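You operate a simulated robot arm through the tools that you are given. There is no shell and no other tool. Be economical: measure what you need, move in short steps, check, and stop when the job is done.

Carry out the task below with a simulated robot arm. There is one attempt and no reset: what you move stays moved.

TASK
First put the honey jar on the plate, then wipe the drip and slide the plate there.
Fine: the red-lidded jar; wipe, then slide onto the clean spot; the blue cloth goes back where it lay.

The check looks at the end state, three seconds after you hand in, the way a careful person would. Anything else that was tipped, shoved, dropped, spilled or broken makes it a failure. Flat cloth is picked up by pressing the open fingertips on it (5 to 10 N) and closing them slowly along it; thin cloth reads only 2 to 8 mm in the jaws.

THE ROBOT
A 6-joint arm with a two-finger parallel gripper, fixed in place. Base frame: the origin is at the foot of the arm, x ahead of it, y to its left, z up; the work surface is at about z = 920. Readings come in mm, degrees, newtons and seconds.
With the tool pointing down near the work surface it reaches from about 220 to 620 mm from the base axis. Its first joint turns from -66.0 to 66.0 degrees. Payload 2.7 kg.
Tool frame: the origin (TCP) lies between the finger pads and is the grasp point; the fingertips stand 23 mm ahead of it; z points along the fingers, y is the line along which they close. Largest opening 94 mm; finger width 38, thickness 10; the body of the gripper, 54 by 96 mm, starts 39 mm behind the TCP.
Orientation is that of the tool frame in the base frame, as a unit quaternion [w, x, y, z]. With the fingers straight down and closing along the base's y, the tool's x points along the base's -x, its y along +y and its z along -z.

THE INTERFACE
- The arm moves only by the tool nudge_tool. Its argument "steps" is a list of rows, each a list of 3 entries, a list of its own where there are three numbers: the opening, from 0 (shut) to 1 (fully open), then the shift along the base's x, y, z in units of 100 mm (1.0 is 100 mm), then the turn, a rotation vector about the base's x, y, z in units of 45 degrees (1.0 is 45 degrees). In form: [[claw, [x, y, z], [wx, wy, wz]], ...]. A call has 1 to 12 rows; each row is the pose to reach, as a shift and turn from the pose commanded when the call began. A call with a number of a shift or a turn outside -1 to 1 is refused whole. Rows are played at 5 a second. More than 50 mm and 8.6 degrees between two rows, or a gripper value outside its range, and nothing of the call is played. A pose out of reach is approached as far as the arm can. The call stops where the force on the tool passes 50 N (or 10 N more than at its start, if that is more) or the arm is blocked; 0.2 s more then pass. Each finger travels about 45 mm/s and halts on what it meets, pressing with about 33 N; the grip force reading is that of the motor and also rises with nothing between the fingers. The clock runs only during rows and for 0.2 s after the last one: add rows that repeat a pose to give the fingers time. It gives the time, the measured TCP pose, the force on the tool (base axes), the opening and the grip force at its end, in the units of the frame above (readings bear some noise).
- Cameras (640 x 400 px; columns grow to the right, rows downward): "scene" is fixed at [84.2, -438.7, 1402.1]; the picture's right is [0.70, -0.71, 0.00], its down [-0.41, -0.40, -0.82] and it looks along [0.59, 0.57, -0.57] (base axes); focal length 333 px, centre (320, 200). "wrist" rides on the gripper at [-39, 0, -44] in the tool frame; the picture's right is [0.00, -1.00, 0.00], its down [0.97, 0.00, -0.24] and it looks along [0.24, 0.00, 0.97] (tool axes); focal length 218 px, centre (320, 200). There is no depth. A picture from a camera that has moved, and an enlarged one, comes with that camera's place and axes in the base frame and with its lens.
- get_image(camera): a new picture of that camera. No time passes.
- zoom(camera, box): a new picture of the part [left, top, right, bottom] of that camera's present view, enlarged. No time passes.
- job_done(): hands the job in; it is judged then, once.

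Go step by step. Nothing tells you positions but the pictures and the camera data: compare them with the known pose of the tool, close in by small moves and look again before you grip or let go. The budget is 120 turns and 84 pictures, counting those below and the enlarged ones. Unless the task says otherwise, let go and move clear before handing in, and close with one line.

The tools are called after ">>>" by a JSON object that holds its "method" and its "body". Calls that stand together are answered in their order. nudge_tool: Moves the arm, as the interface text tells. Its arguments: {"type":"object","properties":{"steps":{"type":"array"}},"required":["steps"]} The other tools are called the same way: get_image (camera) takes a picture; zoom (camera, box) takes an enlarged picture of a part of a camera's view; job_done () hands the job in.

At the start:

```text
clock: 0.0
tcp_pos: [391.7, -127.6, 1184.3]
orientation: [0.001, 0.0, 1.0, 0.0]
wrist_force: [-0.4, -0.2, 0.5]
width: 93.8
gripper_force: 0.1
```

scene: 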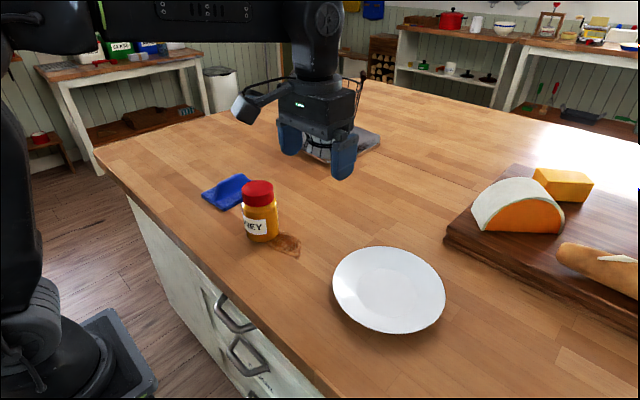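
wrist: 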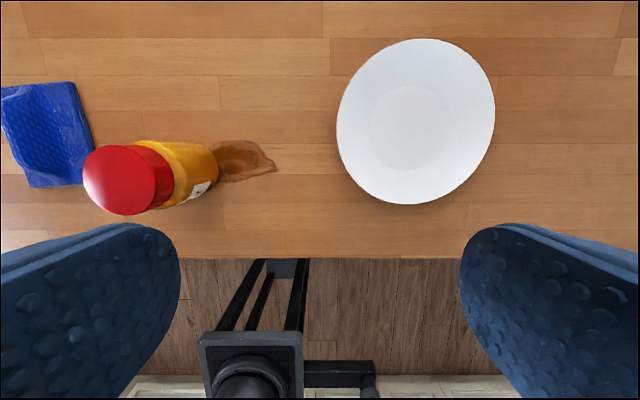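

I see the jar near (402, 45) with the drip beside it at about (412, -20), the plate near (455, -256) and the cloth near (445, 243). I'll look closer before moving.

>>> {"method": "zoom", "body": {"camera": "scene", "box": [180, 100, 460, 340]}}

>>> {"method": "zoom", "body": {"camera": "wrist", "box": [0, 60, 300, 240]}}

```text
1.67 times, centred on (320, 220) of scene
camera zoom: at [84.2, -438.7, 1402.1], right [0.7, -0.71, 0.0], down [-0.41, -0.4, -0.82], along [0.59, 0.57, -0.57], focal length 555 px, centre (320, 167)
```

zoom: 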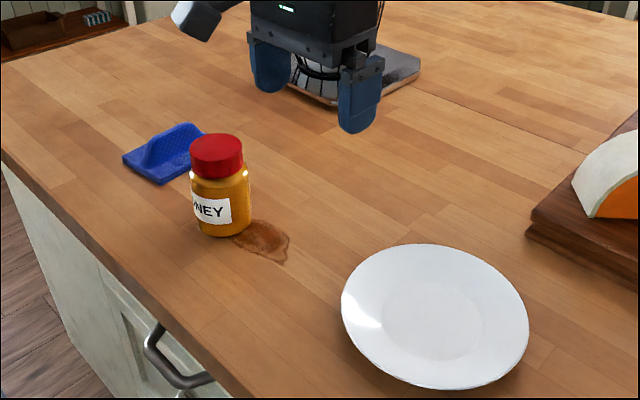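

```text
2.13 times, centred on (150, 150) of wrist
camera zoom: at [430.2, -127.2, 1228.2], right [0.0, -1.0, 0.0], down [-0.97, 0.0, 0.24], along [-0.24, 0.0, -0.97], focal length 466 px, centre (683, 307)
```

zoom: 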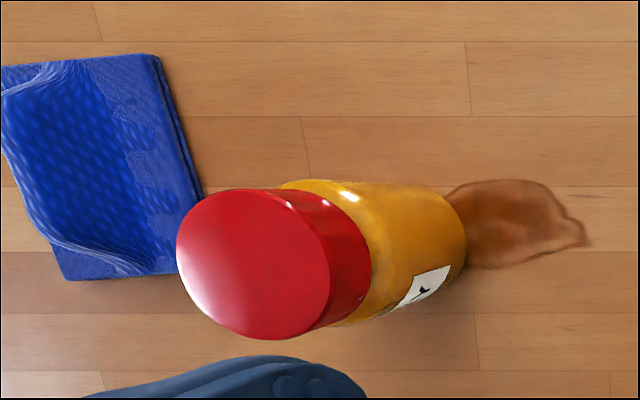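

The jar stands clear and there is room around it. I'll move over it at height to measure its centre.

>>> {"method": "nudge_tool", "body": {"steps": [[1, [0.0, 0.3, 0], [0, 0, 0]], [1, [0.03, 0.6, 0], [0, 0, 0]], [1, [0.05, 0.9, 0], [0, 0, 0]]]}}

>>> {"method": "nudge_tool", "body": {"steps": [[1, [0.0, 0.3, 0], [0, 0, 0]], [1, [0.03, 0.6, 0], [0, 0, 0]], [1, [0.05, 0.8, 0], [0, 0, 0]], [1, [0.05, 0.8, 0], [0, 0, 0]]]}}

>>> {"method": "get_image", "body": {"camera": "wrist"}}

>>> {"method": "get_image", "body": {"camera": "scene"}}

```text
clock: 0.8
tcp_pos: [396.4, -36.1, 1185.1]
orientation: [0.001, 0.0, 1.0, 0.0]
wrist_force: [-0.4, -0.7, 0.3]
width: 94.1
gripper_force: 0.2
```

```text
clock: 1.8
tcp_pos: [402.0, 42.6, 1184.7]
orientation: [0.001, 0.0, 1.0, 0.0]
wrist_force: [0.6, 0.2, -0.3]
width: 94.1
gripper_force: 0.1
```

```text
79 pictures are left
camera wrist: at [440.7, 42.9, 1228.1], right [0.0, -1.0, 0.0], down [-0.97, 0.0, 0.24], along [-0.24, 0.0, -0.97], focal length 218 px, centre (320, 200)
```

wrist: 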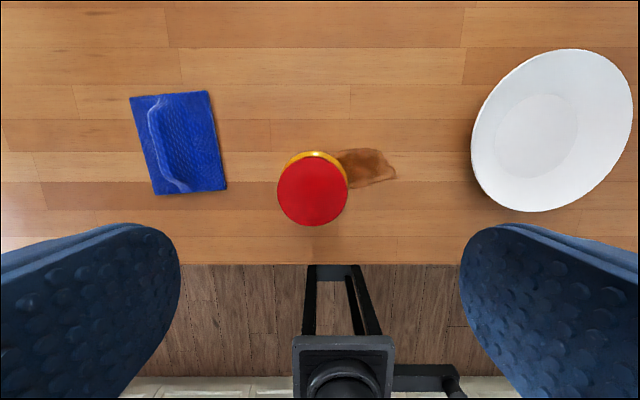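

```text
78 pictures are left
```

scene: 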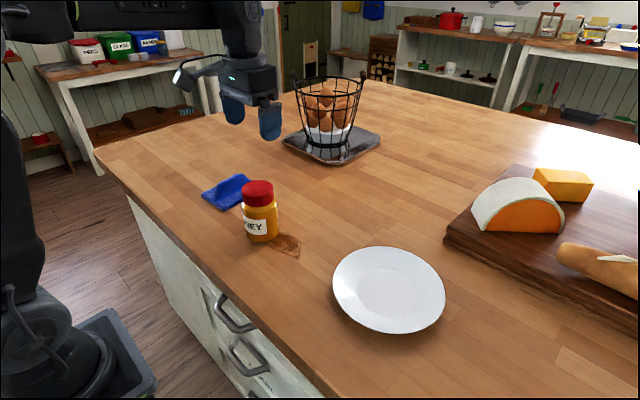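

The lid centre works out at about (403, 49), top at z ≈ 1040, lid 63 mm wide and body about 77 mm wide. I'll centre on it and come down in part, then check.

>>> {"method": "nudge_tool", "body": {"steps": [[1, [0.01, 0.065, -0.3], [0, 0, 0]], [1, [0.01, 0.065, -0.6], [0, 0, 0]], [1, [0.01, 0.065, -0.95], [0, 0, 0]], [1, [0.01, 0.065, -0.95], [0, 0, 0]]]}}

>>> {"method": "get_image", "body": {"camera": "wrist"}}

>>> {"method": "zoom", "body": {"camera": "scene", "box": [180, 100, 340, 260]}}

```text
clock: 2.8
tcp_pos: [402.0, 49.7, 1089.5]
orientation: [0.001, 0.0, 1.0, 0.0]
wrist_force: [1.3, -0.1, -0.3]
width: 94.1
gripper_force: 0.0
```

```text
77 pictures are left
camera wrist: at [441.0, 49.3, 1132.7], right [0.0, -1.0, 0.0], down [-0.97, 0.0, 0.24], along [-0.24, 0.0, -0.97], focal length 218 px, centre (320, 200)
```

wrist: 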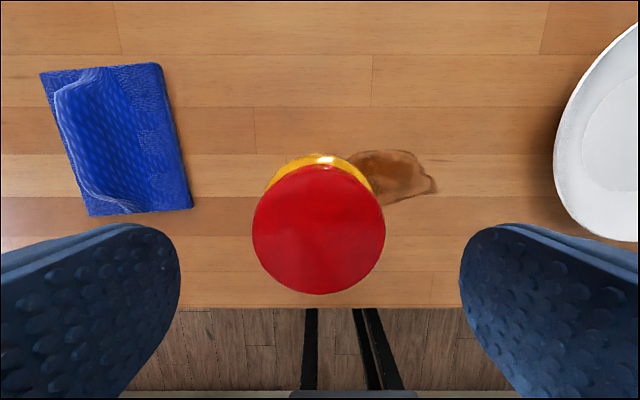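

```text
2.50 times, centred on (260, 180) of scene
camera zoom: at [84.2, -438.7, 1402.1], right [0.7, -0.71, 0.0], down [-0.41, -0.4, -0.82], along [0.59, 0.57, -0.57], focal length 833 px, centre (470, 250)
```

zoom: 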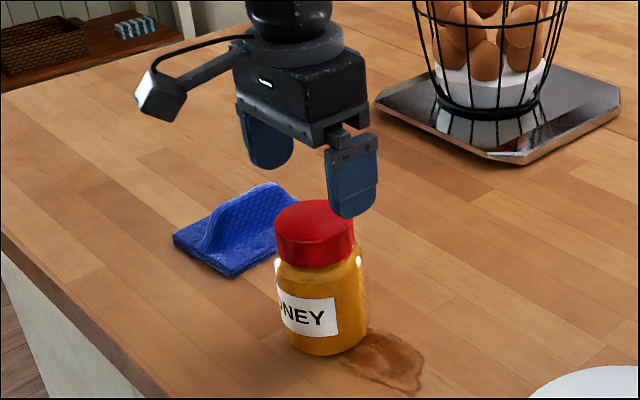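

Lid is centred between the fingers. I'll descend to just short of the palm touching the lid, and then close.

>>> {"method": "nudge_tool", "body": {"steps": [[1, [0.02, 0.0, -0.3], [0, 0, 0]], [1, [0.02, 0.0, -0.5], [0, 0, 0]], [1, [0.02, 0, -0.65], [0, 0, 0]], [1, [0.02, 0, -0.75], [0, 0, 0]], [1, [0.02, 0, -0.83], [0, 0, 0]], [1, [0.02, 0, -0.83], [0, 0, 0]]]}}

>>> {"method": "get_image", "body": {"camera": "wrist"}}

>>> {"method": "zoom", "body": {"camera": "scene", "box": [180, 100, 340, 260]}}

```text
clock: 4.2
tcp_pos: [404.6, 49.5, 1006.8]
orientation: [0.0, 0.0, 1.0, -0.001]
wrist_force: [-0.5, 0.0, 0.3]
width: 94.0
gripper_force: 0.0
```

```text
75 pictures are left
camera wrist: at [442.8, 49.2, 1049.6], right [0.0, -1.0, 0.0], down [-0.97, 0.0, 0.24], along [-0.24, 0.0, -0.97], focal length 218 px, centre (320, 200)
```

wrist: 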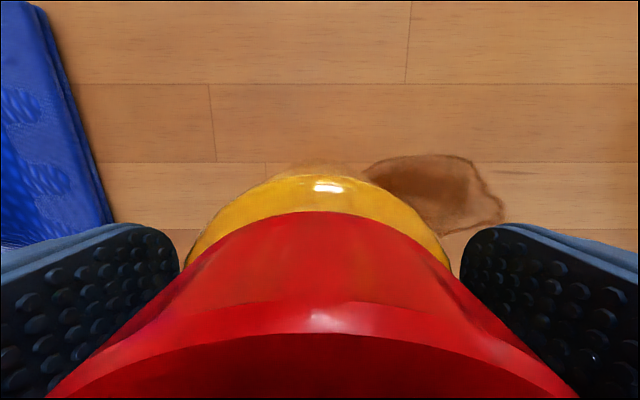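

```text
2.50 times, centred on (260, 180) of scene
camera zoom: at [84.2, -438.7, 1402.1], right [0.7, -0.71, 0.0], down [-0.41, -0.4, -0.82], along [0.59, 0.57, -0.57], focal length 833 px, centre (470, 250)
```

zoom: 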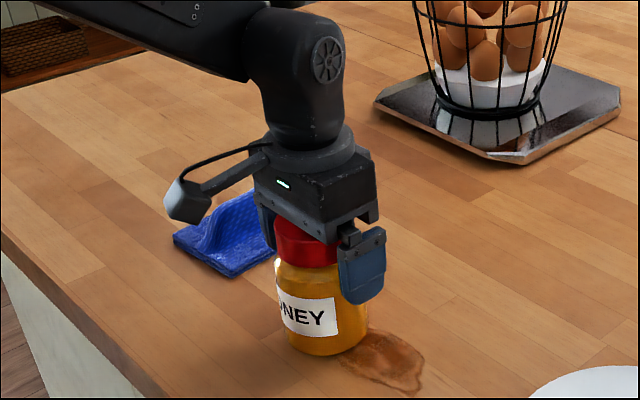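

The jar sits between the pads and nothing touches. Now I close.

>>> {"method": "nudge_tool", "body": {"steps": [[0.85, [0, 0, 0], [0, 0, 0]], [0.8, [0, 0, 0], [0, 0, 0]], [0.7, [0, 0, 0], [0, 0, 0]], [0.5, [0, 0, 0], [0, 0, 0]], [0.3, [0, 0, 0], [0, 0, 0]], [0.3, [0, 0, 0], [0, 0, 0]]]}}

```text
clock: 5.6
tcp_pos: [404.9, 49.8, 1006.3]
orientation: [0.001, 0.0, 1.0, 0.0]
wrist_force: [0.2, 1.7, 0.2]
width: 73.5
gripper_force: 33.3
```

Gripped at 73.5 mm on the body. I'll lift straight up, then check the hold.

>>> {"method": "nudge_tool", "body": {"steps": [[0.3, [0, 0, 0.1], [0, 0, 0]], [0.3, [0, 0, 0.3], [0, 0, 0]], [0.3, [0, 0, 0.6], [0, 0, 0]], [0.3, [0, 0, 0.8], [0, 0, 0]], [0.3, [0, 0, 0.8], [0, 0, 0]]]}}

>>> {"method": "get_image", "body": {"camera": "scene"}}

>>> {"method": "get_image", "body": {"camera": "wrist"}}

```text
clock: 6.8
tcp_pos: [403.8, 49.6, 1087.0]
orientation: [0.0, 0.0, 1.0, 0.0]
wrist_force: [-0.6, -0.6, -5.6]
width: 73.6
gripper_force: 33.2
```

```text
73 pictures are left
```

scene: 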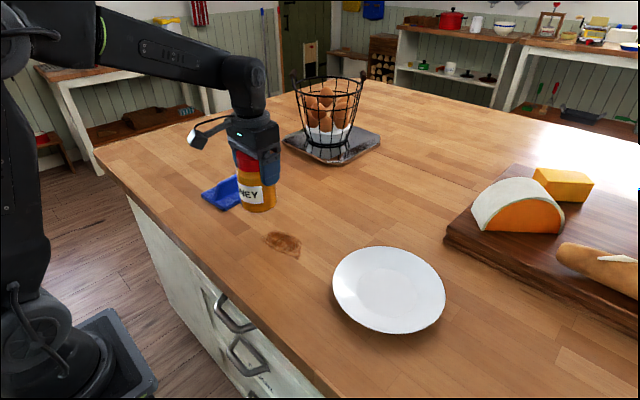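

```text
72 pictures are left
camera wrist: at [442.9, 49.7, 1129.7], right [0.0, -1.0, 0.0], down [-0.97, 0.0, 0.24], along [-0.24, 0.0, -0.97], focal length 218 px, centre (320, 200)
```

wrist: 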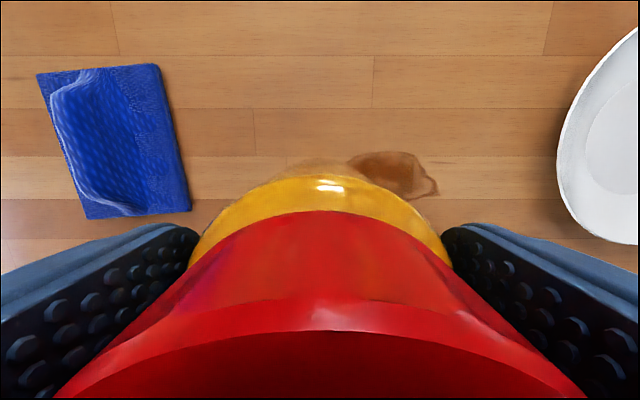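

The jar is held firmly (about 0.57 kg), and the drip is whole at about y -70…+10, x 390…430. I'll carry the jar to above the plate centre at about (455, -249).

>>> {"method": "nudge_tool", "body": {"steps": [[0.3, [0.04, -0.15, 0.05], [0, 0, 0]], [0.3, [0.08, -0.4, 0.1], [0, 0, 0]], [0.3, [0.12, -0.7, 0.1], [0, 0, 0]], [0.3, [0.17, -1.0, 0.1], [0, 0, 0]]]}}

>>> {"method": "nudge_tool", "body": {"steps": [[0.3, [0.05, -0.3, 0], [0, 0, 0]], [0.3, [0.1, -0.6, 0], [0, 0, 0]], [0.3, [0.14, -0.85, 0], [0, 0, 0]], [0.3, [0.17, -1.0, 0], [0, 0, 0]]]}}

>>> {"method": "nudge_tool", "body": {"steps": [[0.3, [0.05, -0.3, 0], [0, 0, 0]], [0.3, [0.1, -0.6, 0], [0, 0, 0]], [0.3, [0.14, -0.85, 0], [0, 0, 0]], [0.3, [0.17, -0.99, 0], [0, 0, 0]], [0.3, [0.17, -0.99, 0], [0, 0, 0]]]}}

>>> {"method": "get_image", "body": {"camera": "scene"}}

>>> {"method": "get_image", "body": {"camera": "wrist"}}

```text
clock: 7.8
tcp_pos: [421.7, -50.8, 1097.0]
orientation: [0.001, -0.001, 1.0, 0.0]
wrist_force: [0.4, -0.6, -5.6]
width: 73.7
gripper_force: 33.0
```

```text
clock: 8.8
tcp_pos: [438.7, -151.4, 1097.0]
orientation: [0.0, 0.0, 1.0, 0.001]
wrist_force: [-0.8, -0.3, -5.5]
width: 73.6
gripper_force: 33.1
```

```text
clock: 10.0
tcp_pos: [455.7, -249.9, 1096.6]
orientation: [0.001, 0.001, 1.0, 0.0]
wrist_force: [-0.4, -0.1, -5.6]
width: 73.3
gripper_force: 32.7
```

```text
71 pictures are left
```

scene: 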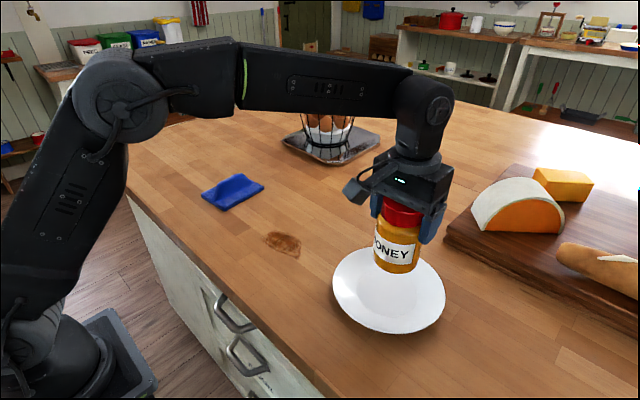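

```text
70 pictures are left
camera wrist: at [494.2, -250.1, 1139.9], right [0.0, -1.0, 0.0], down [-0.97, 0.0, 0.24], along [-0.24, 0.0, -0.97], focal length 218 px, centre (320, 200)
```

wrist: 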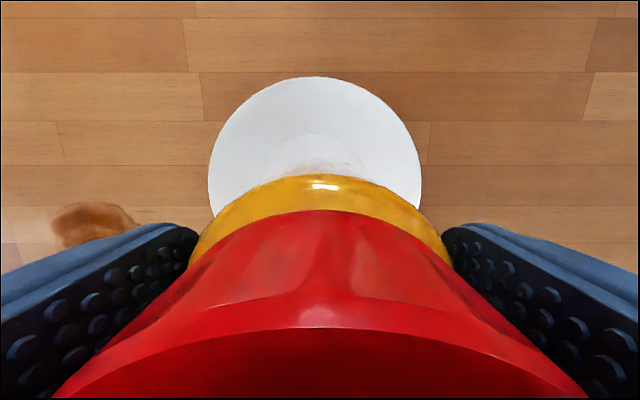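

Plate centre refines to about (452, -246), rim diameter about 205 mm. I'll correct slightly and lower to just above the plate well.

>>> {"method": "nudge_tool", "body": {"steps": [[0.3, [-0.02, 0.04, -0.2], [0, 0, 0]], [0.3, [-0.03, 0.04, -0.4], [0, 0, 0]], [0.3, [-0.03, 0.04, -0.6], [0, 0, 0]], [0.3, [-0.03, 0.04, -0.72], [0, 0, 0]], [0.3, [-0.03, 0.04, -0.72], [0, 0, 0]]]}}

>>> {"method": "zoom", "body": {"camera": "scene", "box": [310, 180, 470, 340]}}

```text
clock: 11.2
tcp_pos: [452.1, -245.0, 1023.0]
orientation: [0.001, -0.001, 1.0, 0.0]
wrist_force: [-0.5, -0.2, -5.5]
width: 73.4
gripper_force: 33.3
```

```text
2.50 times, centred on (390, 260) of scene
camera zoom: at [84.2, -438.8, 1402.1], right [0.7, -0.71, 0.0], down [-0.41, -0.4, -0.82], along [0.59, 0.57, -0.57], focal length 833 px, centre (145, 50)
```

zoom: 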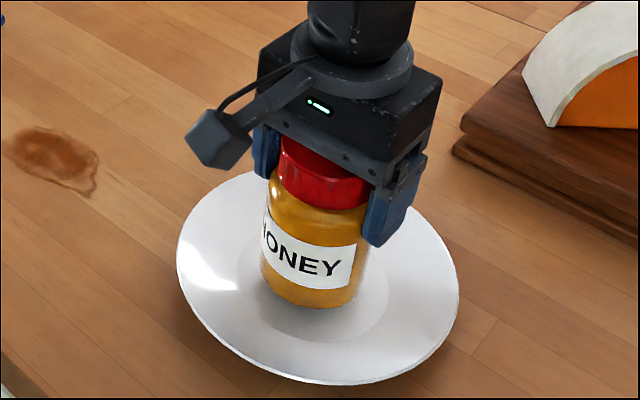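

Jar hovers over the well, centred. I'll lower in small steps, watching the force.

>>> {"method": "nudge_tool", "body": {"steps": [[0.3, [0, 0, -0.03], [0, 0, 0]], [0.3, [0, 0, -0.06], [0, 0, 0]], [0.3, [0, 0, -0.06], [0, 0, 0]]]}}

>>> {"method": "nudge_tool", "body": {"steps": [[0.3, [0, 0, -0.02], [0, 0, 0]], [0.3, [0, 0, -0.03], [0, 0, 0]], [0.3, [0, 0, -0.03], [0, 0, 0]]]}}

```text
clock: 12.0
tcp_pos: [452.5, -245.3, 1018.4]
orientation: [0.0, -0.001, 1.0, 0.0]
wrist_force: [0.0, -1.0, -5.4]
width: 73.7
gripper_force: 32.7
```

```text
clock: 12.8
tcp_pos: [452.4, -244.3, 1016.9]
orientation: [-0.001, 0.0, 1.0, 0.0]
wrist_force: [0.3, 0.1, -5.6]
width: 73.5
gripper_force: 32.9
```

>>> {"method": "nudge_tool", "body": {"steps": [[0.3, [0, 0, -0.02], [0, 0, 0]], [0.3, [0, 0, -0.02], [0, 0, 0]]]}}

>>> {"method": "nudge_tool", "body": {"steps": [[0.3, [0, 0, -0.02], [0, 0, 0]], [0.3, [0, 0, -0.02], [0, 0, 0]]]}}

```text
clock: 13.4
tcp_pos: [452.1, -245.5, 1013.3]
orientation: [0.0, 0.0, 1.0, -0.001]
wrist_force: [0.8, -0.3, -5.6]
width: 73.3
gripper_force: 32.5
```

```text
clock: 14.0
tcp_pos: [453.5, -245.9, 1012.0]
orientation: [0.001, 0.0, 1.0, -0.001]
wrist_force: [-1.9, -1.1, 1.9]
width: 73.8
gripper_force: 32.7
```

Contact: the force turned from -5.6 N to +1.9 N, so the jar rests on the plate. I'll open and retreat upward.

>>> {"method": "nudge_tool", "body": {"steps": [[0.8, [0, 0, 0], [0, 0, 0]], [0.9, [0, 0, 0], [0, 0, 0]], [1, [0, 0, 0], [0, 0, 0]], [1, [0, 0, 0], [0, 0, 0]], [1, [0, 0, 0.05], [0, 0, 0]], [1, [0, 0, 0.2], [0, 0, 0]], [1, [0, 0, 0.5], [0, 0, 0]], [1, [0, 0, 0.9], [0, 0, 0]], [1, [0, 0, 0.9], [0, 0, 0]]]}}

>>> {"method": "get_image", "body": {"camera": "scene"}}

>>> {"method": "get_image", "body": {"camera": "wrist"}}

```text
clock: 16.0
tcp_pos: [452.6, -246.4, 1101.7]
orientation: [0.0, 0.0, 1.0, -0.001]
wrist_force: [0.2, -0.5, 0.1]
width: 93.8
gripper_force: 0.0
```

```text
68 pictures are left
```

scene: 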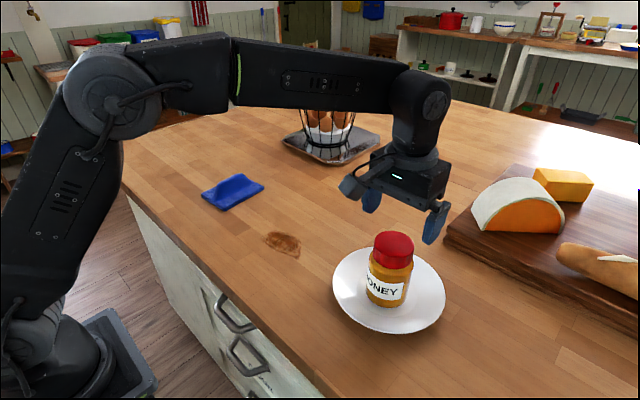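

```text
67 pictures are left
camera wrist: at [490.6, -246.1, 1146.1], right [0.0, -1.0, 0.0], down [-0.97, 0.0, 0.24], along [-0.24, 0.0, -0.97], focal length 218 px, centre (320, 200)
```

wrist: 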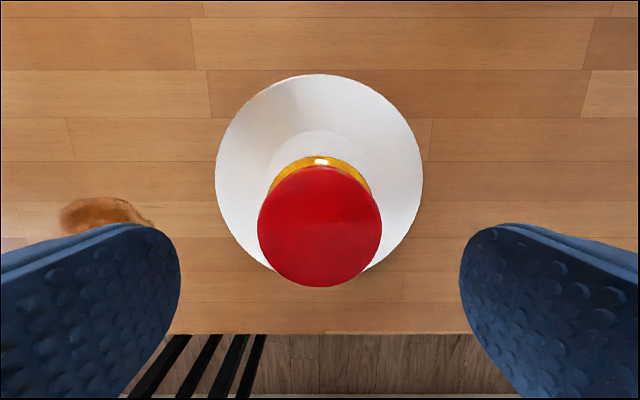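

The jar stands centred on the plate. Next I travel to the cloth for a close look.

>>> {"method": "nudge_tool", "body": {"steps": [[1, [0, 0.4, 0.2], [0, 0, 0]], [1, [0, 0.8, 0.2], [0, 0, 0]], [1, [0, 1.0, 0.2], [0, 0, 0]]]}}

>>> {"method": "nudge_tool", "body": {"steps": [[1, [0, 0.4, 0], [0, 0, 0]], [1, [0, 0.8, 0], [0, 0, 0]], [1, [0, 1.0, 0], [0, 0, 0]]]}}

>>> {"method": "nudge_tool", "body": {"steps": [[1, [0, 0.4, 0], [0, 0, 0]], [1, [0, 0.8, 0], [0, 0, 0]], [1, [0, 1.0, 0], [0, 0, 0]]]}}

>>> {"method": "nudge_tool", "body": {"steps": [[1, [0, 0.4, 0], [0, 0, 0]], [1, [0, 0.8, 0], [0, 0, 0]], [1, [0, 1.0, 0], [0, 0, 0]]]}}

>>> {"method": "nudge_tool", "body": {"steps": [[1, [0, 0.4, 0], [0, 0, 0]], [1, [-0.1, 0.8, 0], [0, 0, 0]], [1, [-0.1, 0.88, 0], [0, 0, 0]], [1, [-0.1, 0.88, 0], [0, 0, 0]]]}}

>>> {"method": "get_image", "body": {"camera": "wrist"}}

>>> {"method": "zoom", "body": {"camera": "scene", "box": [180, 150, 320, 270]}}

```text
clock: 16.8
tcp_pos: [452.6, -145.6, 1121.6]
orientation: [0.0, 0.0, 1.0, 0.0]
wrist_force: [-0.6, 0.5, 0.2]
width: 94.0
gripper_force: 0.1
```

```text
clock: 17.6
tcp_pos: [452.0, -45.0, 1121.5]
orientation: [0.0, 0.001, 1.0, 0.0]
wrist_force: [0.3, 0.1, 0.5]
width: 94.0
gripper_force: 0.0
```

```text
clock: 18.4
tcp_pos: [452.0, 54.2, 1122.4]
orientation: [0.0, 0.001, 1.0, 0.0]
wrist_force: [-0.7, 0.7, -0.2]
width: 93.9
gripper_force: 0.1
```

```text
clock: 19.2
tcp_pos: [453.2, 153.9, 1122.4]
orientation: [0.002, -0.001, 1.0, -0.001]
wrist_force: [0.3, 0.3, -0.3]
width: 93.9
gripper_force: 0.2
```

```text
clock: 20.2
tcp_pos: [442.9, 243.4, 1121.3]
orientation: [0.002, 0.0, 1.0, 0.0]
wrist_force: [0.8, 0.5, 0.5]
width: 94.2
gripper_force: 0.1
```

```text
66 pictures are left
camera wrist: at [481.1, 242.0, 1165.5], right [0.0, -1.0, 0.0], down [-0.97, 0.0, 0.24], along [-0.24, 0.0, -0.97], focal length 218 px, centre (320, 200)
```

wrist: 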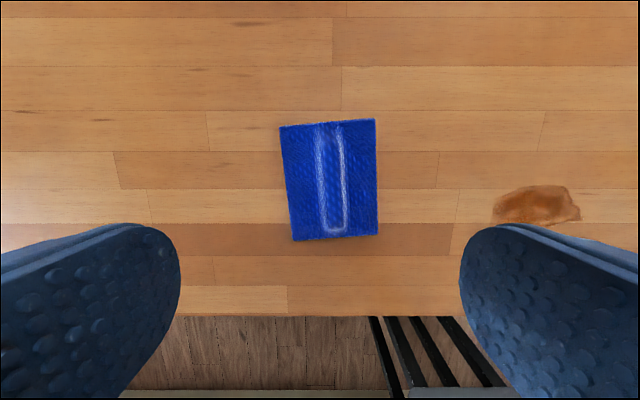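

```text
3.33 times, centred on (250, 210) of scene
camera zoom: at [84.2, -438.7, 1402.1], right [0.7, -0.71, 0.0], down [-0.41, -0.4, -0.82], along [0.59, 0.57, -0.57], focal length 1111 px, centre (553, 167)
```

zoom: 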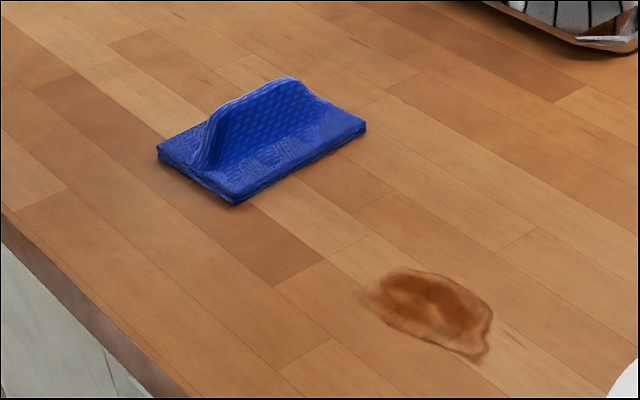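

The cloth is about 130 × 100 mm, centred at (441, 229), turned about 5°, with a standing ridge along its middle that I can grip across y. I'll align with it and come down partly.

>>> {"method": "nudge_tool", "body": {"steps": [[1, [-0.01, -0.14, -0.3], [0, 0, 0.1]], [1, [-0.01, -0.14, -0.6], [0, 0, 0.1]], [1, [-0.01, -0.14, -0.9], [0, 0, 0.1]], [1, [-0.01, -0.14, -0.9], [0, 0, 0.1]]]}}

>>> {"method": "get_image", "body": {"camera": "wrist"}}

>>> {"method": "zoom", "body": {"camera": "scene", "box": [180, 130, 300, 230]}}

```text
clock: 21.2
tcp_pos: [442.1, 227.6, 1030.8]
orientation: [0.002, -0.04, 0.999, 0.0]
wrist_force: [0.8, 1.0, 0.4]
width: 93.7
gripper_force: 0.2
```

```text
64 pictures are left
camera wrist: at [480.6, 230.6, 1075.0], right [0.08, -1.0, 0.0], down [-0.97, -0.08, 0.24], along [-0.24, -0.02, -0.97], focal length 218 px, centre (320, 200)
```

wrist: 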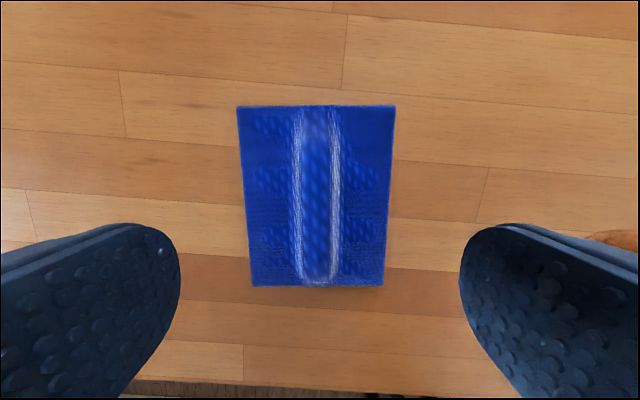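

```text
4.00 times, centred on (240, 180) of scene
camera zoom: at [84.2, -438.7, 1402.1], right [0.7, -0.71, 0.0], down [-0.41, -0.4, -0.82], along [0.59, 0.57, -0.57], focal length 1333 px, centre (640, 280)
```

zoom: 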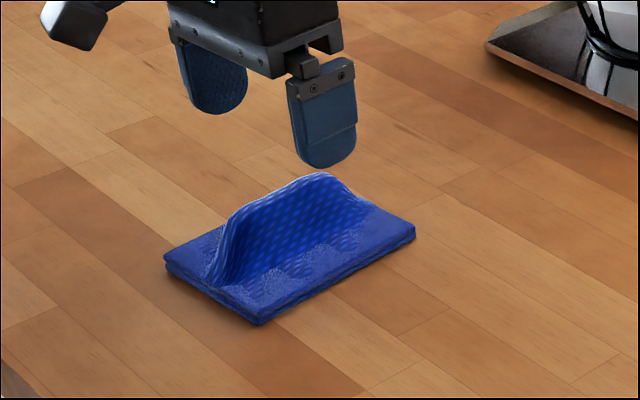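

Aligned with the ridge. I'll lower so the tips stay just above the flat part, then close on the ridge.

>>> {"method": "nudge_tool", "body": {"steps": [[0.9, [-0.02, 0.01, -0.3], [0, 0, 0]], [0.7, [-0.02, 0.01, -0.5], [0, 0, 0]], [0.6, [-0.02, 0.01, -0.65], [0, 0, 0]], [0.6, [-0.02, 0.01, -0.75], [0, 0, 0]], [0.6, [-0.02, 0.01, -0.75], [0, 0, 0]]]}}

>>> {"method": "get_image", "body": {"camera": "wrist"}}

>>> {"method": "zoom", "body": {"camera": "scene", "box": [180, 130, 300, 230]}}

```text
clock: 22.4
tcp_pos: [440.4, 228.5, 956.4]
orientation: [0.001, -0.04, 0.999, 0.0]
wrist_force: [0.1, 0.7, 1.2]
width: 56.4
gripper_force: 0.1
```

```text
62 pictures are left
camera wrist: at [478.2, 232.2, 999.8], right [0.08, -1.0, 0.0], down [-0.97, -0.08, 0.24], along [-0.24, -0.02, -0.97], focal length 218 px, centre (320, 200)
```

wrist: 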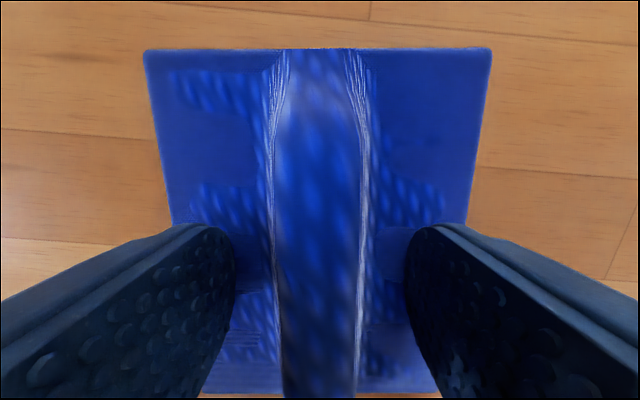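

```text
4.00 times, centred on (240, 180) of scene
camera zoom: at [84.2, -438.7, 1402.1], right [0.7, -0.71, 0.0], down [-0.41, -0.4, -0.82], along [0.59, 0.57, -0.57], focal length 1333 px, centre (640, 280)
```

zoom: 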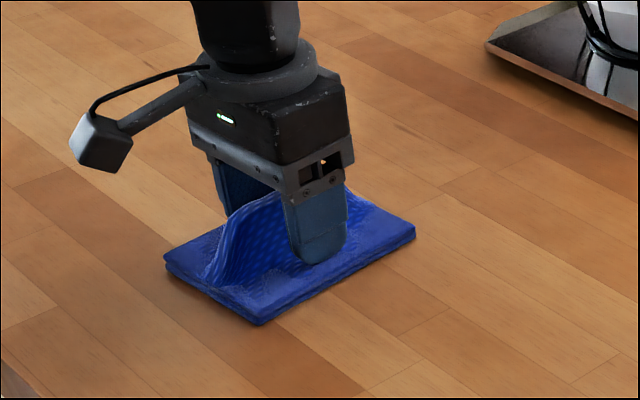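

The fingers straddle the ridge just above the flat part. Closing slowly.

>>> {"method": "nudge_tool", "body": {"steps": [[0.5, [0, 0, 0], [0, 0, 0]], [0.4, [0, 0, 0], [0, 0, 0]], [0.3, [0, 0, 0], [0, 0, 0]], [0.2, [0, 0, 0], [0, 0, 0]], [0.1, [0, 0, 0], [0, 0, 0]], [0.0, [0, 0, 0], [0, 0, 0]], [0.0, [0, 0, 0], [0, 0, 0]], [0.0, [0, 0, 0], [0, 0, 0]]]}}

>>> {"method": "zoom", "body": {"camera": "scene", "box": [180, 130, 300, 230]}}

```text
clock: 24.2
tcp_pos: [439.1, 228.6, 956.8]
orientation: [0.001, -0.039, 0.999, 0.0]
wrist_force: [-0.4, 0.1, 0.7]
width: 23.4
gripper_force: 33.4
```

```text
4.00 times, centred on (240, 180) of scene
camera zoom: at [84.2, -438.7, 1402.1], right [0.7, -0.71, 0.0], down [-0.41, -0.4, -0.82], along [0.59, 0.57, -0.57], focal length 1333 px, centre (640, 280)
```

zoom: 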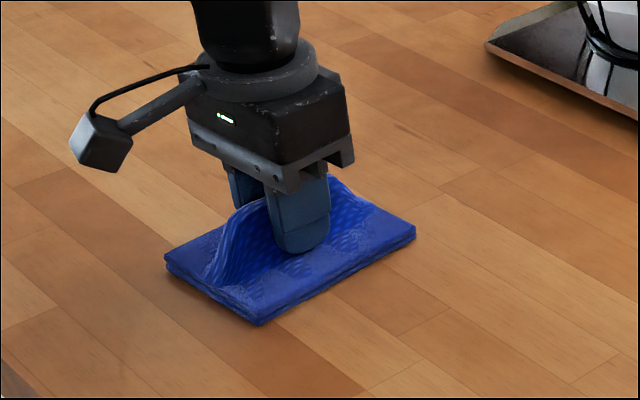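

Firm hold (23.4 mm of ridge). I'll lift the cloth, check it, and carry it towards the drip, which spans x 388–438, y -69…37.

>>> {"method": "nudge_tool", "body": {"steps": [[0, [0, 0, 0.2], [0, 0, 0]], [0, [0, 0, 0.5], [0, 0, 0]], [0, [-0.05, -0.3, 0.6], [0, 0, 0]], [0, [-0.1, -0.6, 0.6], [0, 0, 0]], [0, [-0.15, -0.9, 0.6], [0, 0, 0]], [0, [-0.15, -1, 0.6], [0, 0, 0]]]}}

>>> {"method": "get_image", "body": {"camera": "scene"}}

>>> {"method": "get_image", "body": {"camera": "wrist"}}

```text
clock: 25.6
tcp_pos: [425.0, 128.7, 1015.0]
orientation: [0.0, -0.039, 0.999, 0.0]
wrist_force: [-0.4, 0.1, -0.9]
width: 23.0
gripper_force: 32.8
```

```text
59 pictures are left
```

scene: 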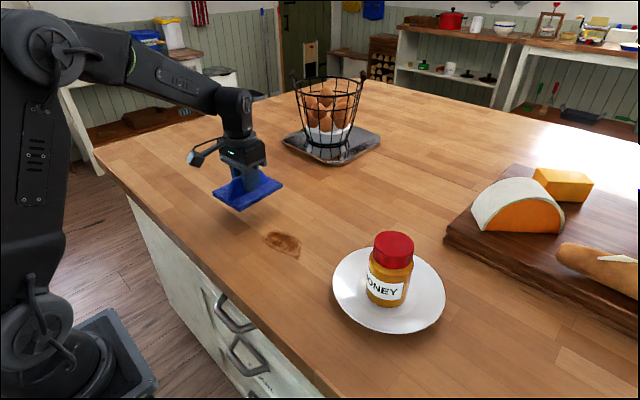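

```text
58 pictures are left
camera wrist: at [463.1, 132.3, 1059.1], right [0.08, -1.0, 0.0], down [-0.97, -0.08, 0.24], along [-0.24, -0.02, -0.97], focal length 218 px, centre (320, 200)
```

wrist: 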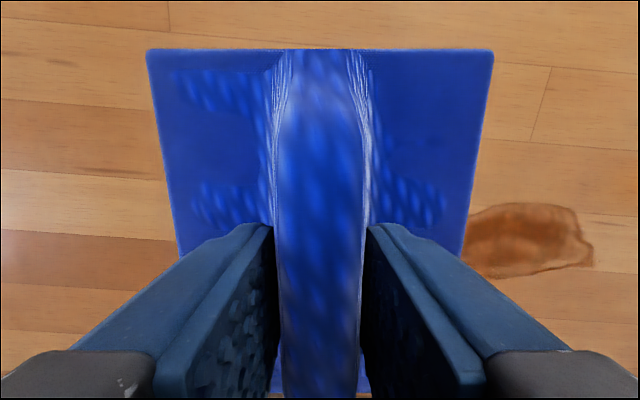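

Cloth is held flat like a pad. I'll move to the near end of the drip and lower toward the table.

>>> {"method": "nudge_tool", "body": {"steps": [[0, [-0.04, -0.3, 0], [0, 0, 0]], [0, [-0.08, -0.6, 0], [0, 0, 0]], [0, [-0.11, -0.85, -0.2], [0, 0, 0]], [0, [-0.11, -0.85, -0.45], [0, 0, 0]], [0, [-0.11, -0.85, -0.55], [0, 0, 0]], [0, [-0.11, -0.85, -0.55], [0, 0, 0]]]}}

>>> {"method": "nudge_tool", "body": {"steps": [[0, [0, 0, -0.03], [0, 0, 0]], [0, [0, 0, -0.06], [0, 0, 0]], [0, [0, 0, -0.06], [0, 0, 0]]]}}

```text
clock: 27.0
tcp_pos: [413.2, 43.1, 960.4]
orientation: [0.001, -0.04, 0.999, 0.0]
wrist_force: [-0.3, -0.6, -1.6]
width: 23.4
gripper_force: 33.3
```

```text
clock: 27.8
tcp_pos: [414.6, 44.3, 956.6]
orientation: [0.001, -0.039, 0.999, 0.001]
wrist_force: [-2.8, -0.8, 12.0]
width: 23.4
gripper_force: 32.5
```

Pressing with about 12 N. Now I wipe along y across the drip, there and back.

>>> {"method": "nudge_tool", "body": {"steps": [[0, [0, -0.2, 0.01], [0, 0, 0]], [0, [0, -0.4, 0.01], [0, 0, 0]], [0, [0, -0.6, 0.01], [0, 0, 0]], [0, [0, -0.8, 0.01], [0, 0, 0]], [0, [0, -1.0, 0.01], [0, 0, 0]], [0, [0.0, -0.8, 0.01], [0, 0, 0]], [0, [0.0, -0.6, 0.01], [0, 0, 0]], [0, [0.0, -0.4, 0.01], [0, 0, 0]], [0, [0.0, -0.2, 0.01], [0, 0, 0]], [0, [0, 0, 0.01], [0, 0, 0]]]}}

>>> {"method": "get_image", "body": {"camera": "scene"}}

>>> {"method": "get_image", "body": {"camera": "wrist"}}

```text
clock: 30.0
tcp_pos: [413.8, 44.1, 956.3]
orientation: [0.001, -0.039, 0.999, 0.0]
wrist_force: [0.6, -0.5, -0.4]
width: 23.5
gripper_force: 33.0
```

```text
57 pictures are left
```

scene: 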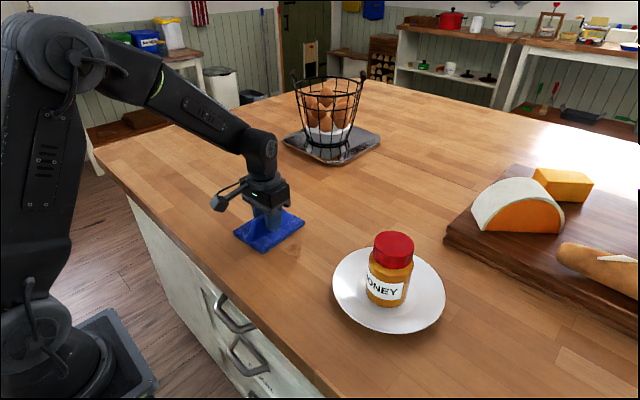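

```text
56 pictures are left
camera wrist: at [452.4, 47.8, 1000.3], right [0.08, -1.0, 0.0], down [-0.97, -0.08, 0.24], along [-0.24, -0.02, -0.97], focal length 218 px, centre (320, 200)
```

wrist: 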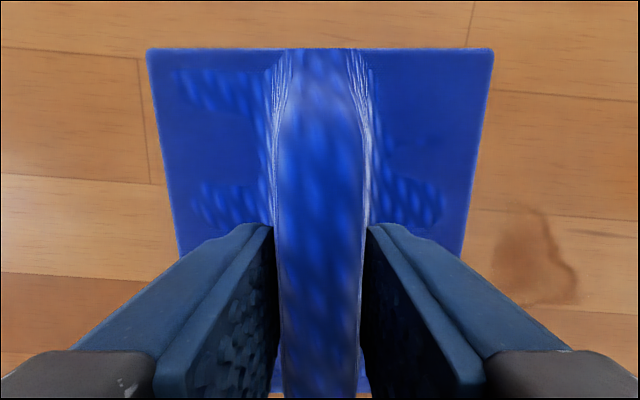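

The stain is fading, with a residue near y -30…-65. I'll wipe more with a slightly firmer press and the stroke shifted that way.

>>> {"method": "nudge_tool", "body": {"steps": [[0, [0, -0.2, -0.0], [0, 0, 0]], [0, [0, -0.4, -0.0], [0, 0, 0]], [0, [0, -0.6, -0.0], [0, 0, 0]], [0, [0, -0.8, -0.0], [0, 0, 0]], [0, [0, -1.0, -0.0], [0, 0, 0]], [0, [0.0, -0.8, -0.0], [0, 0, 0]], [0, [0.0, -0.6, -0.0], [0, 0, 0]], [0, [0.0, -0.8, -0.0], [0, 0, 0]], [0, [0, -1.0, -0.0], [0, 0, 0]]]}}

>>> {"method": "nudge_tool", "body": {"steps": [[0, [0, -0.15, -0.01], [0, 0, 0]], [0, [0, 0.1, -0.01], [0, 0, 0]], [0, [0, 0.3, -0.01], [0, 0, 0]], [0, [0, 0.5, -0.01], [0, 0, 0]], [0, [0, 0.3, -0.01], [0, 0, 0]], [0, [0, 0.1, -0.01], [0, 0, 0]], [0, [0, -0.15, -0.01], [0, 0, 0]], [0, [0, 0.1, -0.01], [0, 0, 0]], [0, [0, 0.4, -0.01], [0, 0, 0]], [0, [0, 0.7, -0.01], [0, 0, 0]], [0, [0, 1.0, -0.01], [0, 0, 0]]]}}

>>> {"method": "get_image", "body": {"camera": "wrist"}}

```text
clock: 32.0
tcp_pos: [414.5, -55.7, 957.6]
orientation: [0.0, -0.039, 0.999, 0.0]
wrist_force: [0.0, -0.6, -0.8]
width: 23.3
gripper_force: 32.8
```

```text
clock: 34.4
tcp_pos: [412.5, 42.8, 956.5]
orientation: [0.0, -0.04, 0.999, 0.0]
wrist_force: [0.2, -10.8, 20.0]
width: 23.1
gripper_force: 32.4
```

```text
55 pictures are left
camera wrist: at [451.7, 46.9, 999.8], right [0.08, -1.0, 0.0], down [-0.97, -0.08, 0.24], along [-0.24, -0.02, -0.97], focal length 218 px, centre (320, 200)
```

wrist: 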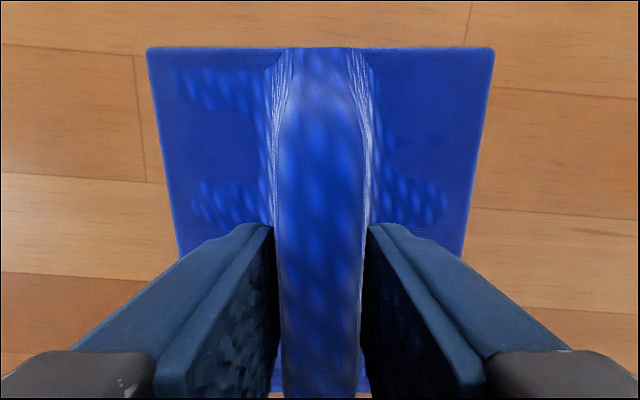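

The exposed part is clean now. I'll lift and move back toward the cloth's place, then check the whole spot.

>>> {"method": "nudge_tool", "body": {"steps": [[0, [0, 0, 0.2], [0, 0, 0]], [0, [0, 0, 0.5], [0, 0, 0]], [0, [0.05, 0.3, 0.6], [0, 0, 0]], [0, [0.08, 0.6, 0.6], [0, 0, 0]], [0, [0.12, 0.85, 0.6], [0, 0, 0]], [0, [0.12, 0.85, 0.6], [0, 0, 0]]]}}

>>> {"method": "get_image", "body": {"camera": "scene"}}

>>> {"method": "zoom", "body": {"camera": "scene", "box": [200, 180, 400, 330]}}

>>> {"method": "get_image", "body": {"camera": "wrist"}}

```text
clock: 35.8
tcp_pos: [424.6, 129.5, 1014.7]
orientation: [-0.001, -0.039, 0.999, -0.001]
wrist_force: [-0.4, -1.0, -0.9]
width: 23.2
gripper_force: 32.7
```

```text
54 pictures are left
```

scene: 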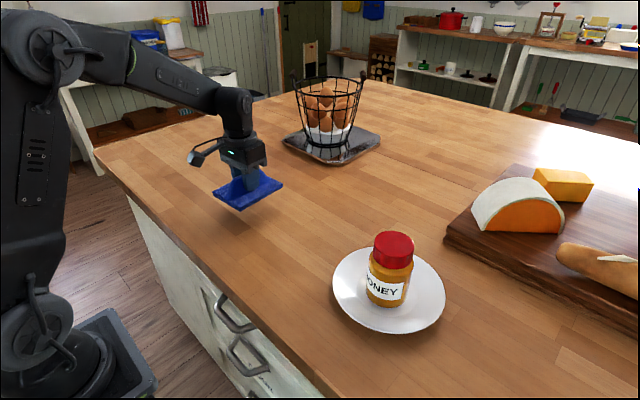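

```text
2.67 times, centred on (300, 255) of scene
camera zoom: at [84.2, -438.7, 1402.1], right [0.7, -0.71, 0.0], down [-0.41, -0.4, -0.82], along [0.59, 0.57, -0.57], focal length 889 px, centre (373, 53)
```

zoom: 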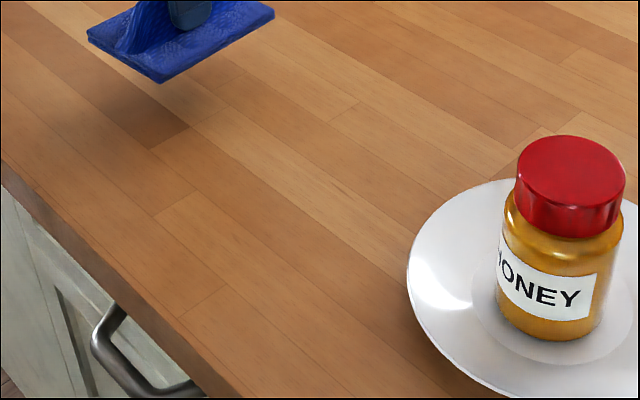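

```text
52 pictures are left
camera wrist: at [463.8, 132.4, 1059.2], right [0.08, -1.0, 0.0], down [-0.97, -0.08, 0.24], along [-0.24, -0.02, -0.97], focal length 218 px, centre (320, 200)
```

wrist: 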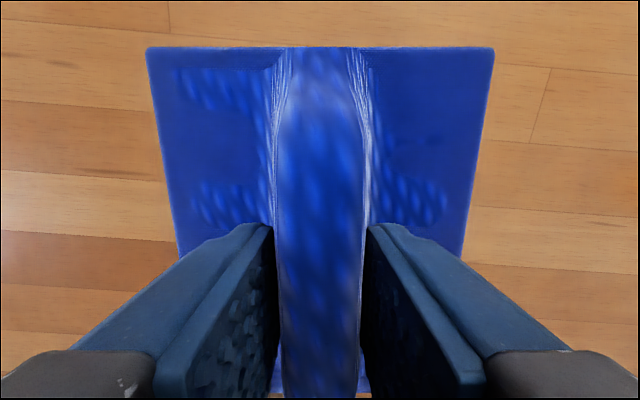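

The spot is clean. By summing my commands, the cloth's original grip pose is (+14, +100, -59) mm from here; I'll return it there.

>>> {"method": "nudge_tool", "body": {"steps": [[0, [0.05, 0.3, 0], [0, 0, 0]], [0, [0.1, 0.65, 0], [0, 0, 0]], [0, [0.14, 0.9, 0], [0, 0, 0]], [0, [0.14, 1.0, -0.05], [0, 0, 0]], [0, [0.14, 1.0, -0.3], [0, 0, 0]], [0, [0.14, 1.0, -0.5], [0, 0, 0]], [0, [0.14, 1.0, -0.57], [0, 0, 0]], [0, [0.14, 1.0, -0.57], [0, 0, 0]]]}}

>>> {"method": "zoom", "body": {"camera": "scene", "box": [180, 130, 300, 230]}}

```text
clock: 37.6
tcp_pos: [439.0, 229.3, 958.3]
orientation: [0.001, -0.04, 0.999, 0.0]
wrist_force: [0.1, 0.6, -1.1]
width: 23.2
gripper_force: 33.2
```

```text
4.00 times, centred on (240, 180) of scene
camera zoom: at [84.2, -438.7, 1402.1], right [0.7, -0.71, 0.0], down [-0.41, -0.4, -0.82], along [0.59, 0.57, -0.57], focal length 1333 px, centre (640, 280)
```

zoom: 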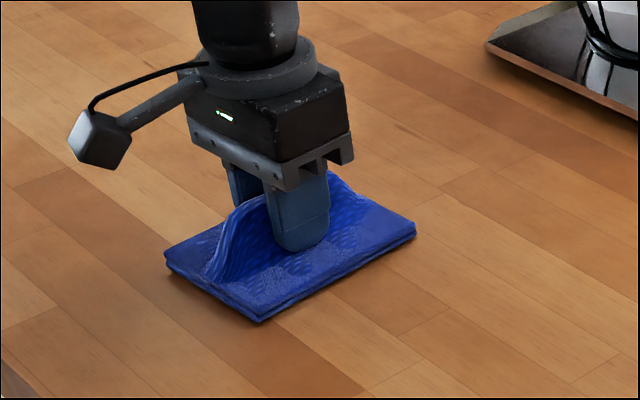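

The cloth is exactly over where it lay, a millimetre or two up. I'll lower the rest, open and rise.

>>> {"method": "nudge_tool", "body": {"steps": [[0, [0, 0, -0.02], [0, 0, 0]], [0, [0, 0, -0.02], [0, 0, 0]], [0.3, [0, 0, -0.02], [0, 0, 0]], [0.45, [0, 0, -0.02], [0, 0, 0]], [0.6, [0, 0, -0.01], [0, 0, 0]], [0.6, [0, 0, 0.05], [0, 0, 0]], [0.6, [0, 0, 0.3], [0, 0, 0]], [0.6, [0, 0, 0.7], [0, 0, 0]], [0.6, [0, 0, 1.0], [0, 0, 0]], [0.6, [0, 0, 1.0], [0, 0, 0]]]}}

>>> {"method": "get_image", "body": {"camera": "wrist"}}

>>> {"method": "zoom", "body": {"camera": "scene", "box": [180, 130, 300, 230]}}

```text
clock: 39.8
tcp_pos: [439.4, 229.7, 1058.7]
orientation: [0.001, -0.039, 0.999, 0.0]
wrist_force: [-0.2, 0.3, -0.3]
width: 56.6
gripper_force: 0.1
```

```text
50 pictures are left
camera wrist: at [477.8, 233.6, 1102.7], right [0.08, -1.0, 0.0], down [-0.97, -0.08, 0.24], along [-0.24, -0.02, -0.97], focal length 218 px, centre (320, 200)
```

wrist: 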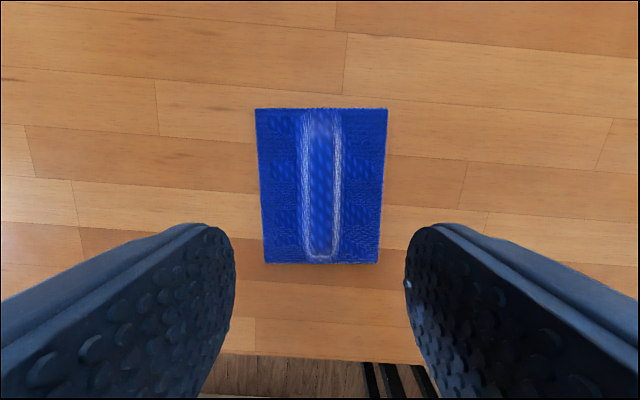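

```text
4.00 times, centred on (240, 180) of scene
camera zoom: at [84.2, -438.7, 1402.1], right [0.7, -0.71, 0.0], down [-0.41, -0.4, -0.82], along [0.59, 0.57, -0.57], focal length 1333 px, centre (640, 280)
```

zoom: 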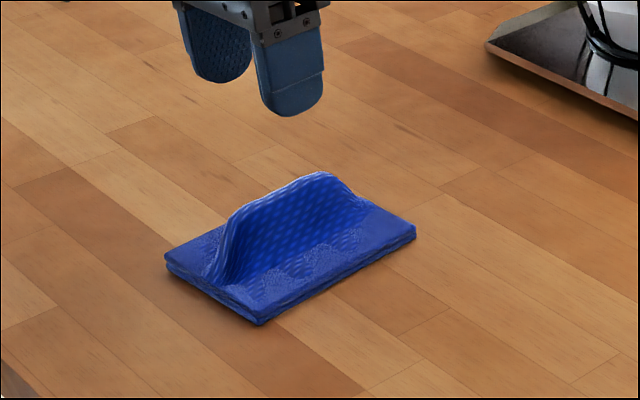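

The cloth is back in place. To slide the plate I'll turn the gripper by -90° and push its -y rim with both open fingers as a two-point cradle, moving to behind the plate at about (452, -378) while staying above jar height.

>>> {"method": "nudge_tool", "body": {"steps": [[0.8, [0, -0.1, 0.4], [0, 0, -0.17]], [1, [0, -0.4, 0.7], [0, 0, -0.34]], [1, [0, -0.7, 0.7], [0, 0, -0.51]], [1, [0, -1.0, 0.7], [0, 0, -0.68]]]}}

>>> {"method": "nudge_tool", "body": {"steps": [[1, [0, -0.25, 0], [0, 0, -0.18]], [1, [0, -0.5, 0], [0, 0, -0.36]], [1, [0, -0.75, 0], [0, 0, -0.54]], [1, [0, -1.0, 0], [0, 0, -0.71]]]}}

>>> {"method": "nudge_tool", "body": {"steps": [[1, [0.03, -0.25, 0], [0, 0, -0.18]], [1, [0.06, -0.5, 0], [0, 0, -0.36]], [1, [0.1, -0.75, 0], [0, 0, -0.54]], [1, [0.13, -1.0, 0], [0, 0, -0.71]]]}}

>>> {"method": "get_image", "body": {"camera": "wrist"}}

>>> {"method": "get_image", "body": {"camera": "scene"}}

```text
clock: 40.8
tcp_pos: [439.0, 128.4, 1128.8]
orientation: [0.0, 0.228, 0.974, -0.001]
wrist_force: [-0.3, 0.1, -0.2]
width: 94.0
gripper_force: 0.0
```

```text
clock: 41.8
tcp_pos: [439.5, 28.4, 1129.2]
orientation: [0.001, 0.486, 0.874, 0.0]
wrist_force: [-0.4, 0.1, -0.4]
width: 93.9
gripper_force: 0.0
```

```text
clock: 42.8
tcp_pos: [452.1, -70.6, 1129.3]
orientation: [0.0, 0.708, 0.707, -0.001]
wrist_force: [0.0, -0.1, -1.1]
width: 94.0
gripper_force: 0.0
```

```text
48 pictures are left
camera wrist: at [451.5, -109.9, 1172.0], right [-1.0, 0.0, 0.0], down [0.0, 0.97, 0.24], along [0.0, 0.24, -0.97], focal length 218 px, centre (320, 200)
```

wrist: 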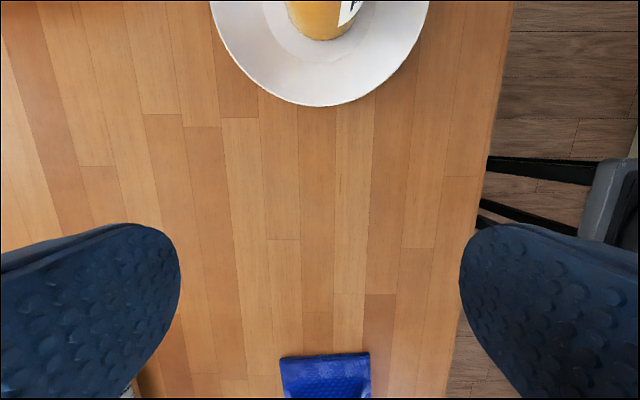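

```text
47 pictures are left
```

scene: 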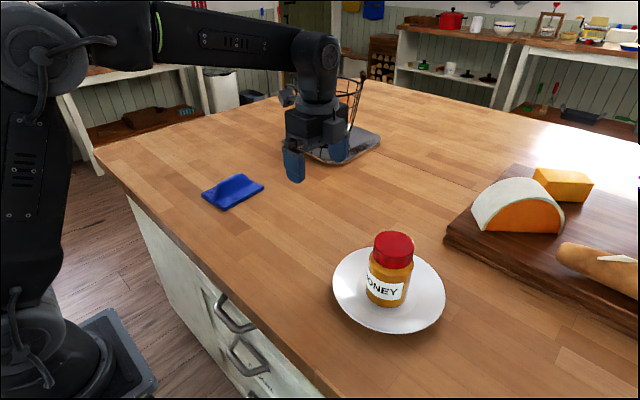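

Orientation is right, and the path over the jar is clear (tips ~60 mm above the lid). I'll go on to behind the plate.

>>> {"method": "nudge_tool", "body": {"steps": [[1, [0, -0.3, 0], [0, 0, 0]], [1, [0, -0.6, 0], [0, 0, 0]], [1, [0, -1.0, 0], [0, 0, 0]]]}}

>>> {"method": "nudge_tool", "body": {"steps": [[1, [0, -0.3, 0], [0, 0, 0]], [1, [0, -0.6, 0], [0, 0, 0]], [1, [0, -1.0, 0], [0, 0, 0]]]}}

>>> {"method": "nudge_tool", "body": {"steps": [[1, [0, -0.3, 0], [0, 0, 0]], [1, [0, -0.6, 0], [0, 0, 0]], [1, [0, -1.0, 0], [0, 0, 0]], [1, [0, -1.0, 0], [0, 0, 0]]]}}

>>> {"method": "get_image", "body": {"camera": "wrist"}}

>>> {"method": "get_image", "body": {"camera": "scene"}}

```text
clock: 43.6
tcp_pos: [451.7, -171.2, 1128.7]
orientation: [0.0, 0.708, 0.707, -0.002]
wrist_force: [0.0, 0.3, 0.5]
width: 93.9
gripper_force: 0.0
```

```text
clock: 44.4
tcp_pos: [452.1, -271.3, 1128.1]
orientation: [0.001, 0.707, 0.707, 0.0]
wrist_force: [-0.3, -0.2, 0.0]
width: 94.1
gripper_force: 0.1
```

```text
clock: 45.4
tcp_pos: [451.3, -371.0, 1129.0]
orientation: [-0.002, 0.707, 0.707, -0.001]
wrist_force: [0.4, 0.8, -0.5]
width: 93.9
gripper_force: 0.1
```

```text
46 pictures are left
camera wrist: at [451.3, -410.3, 1172.4], right [-1.0, 0.0, 0.0], down [0.0, 0.97, 0.24], along [0.0, 0.24, -0.97], focal length 218 px, centre (320, 200)
```

wrist: 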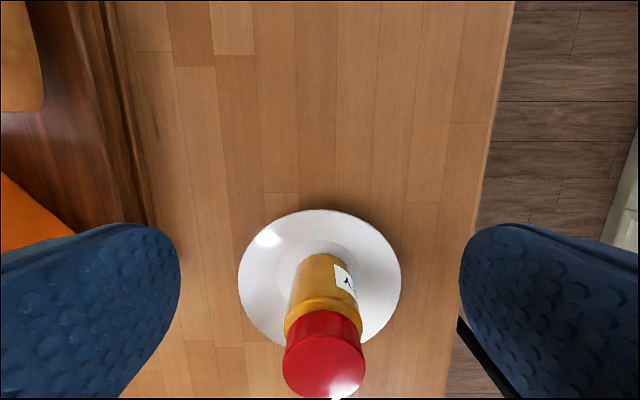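

```text
45 pictures are left
```

scene: 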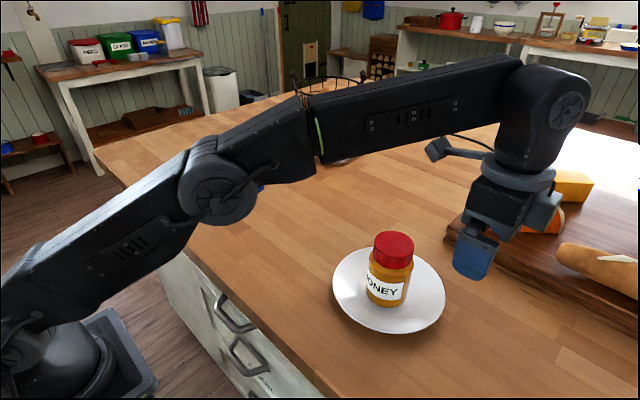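

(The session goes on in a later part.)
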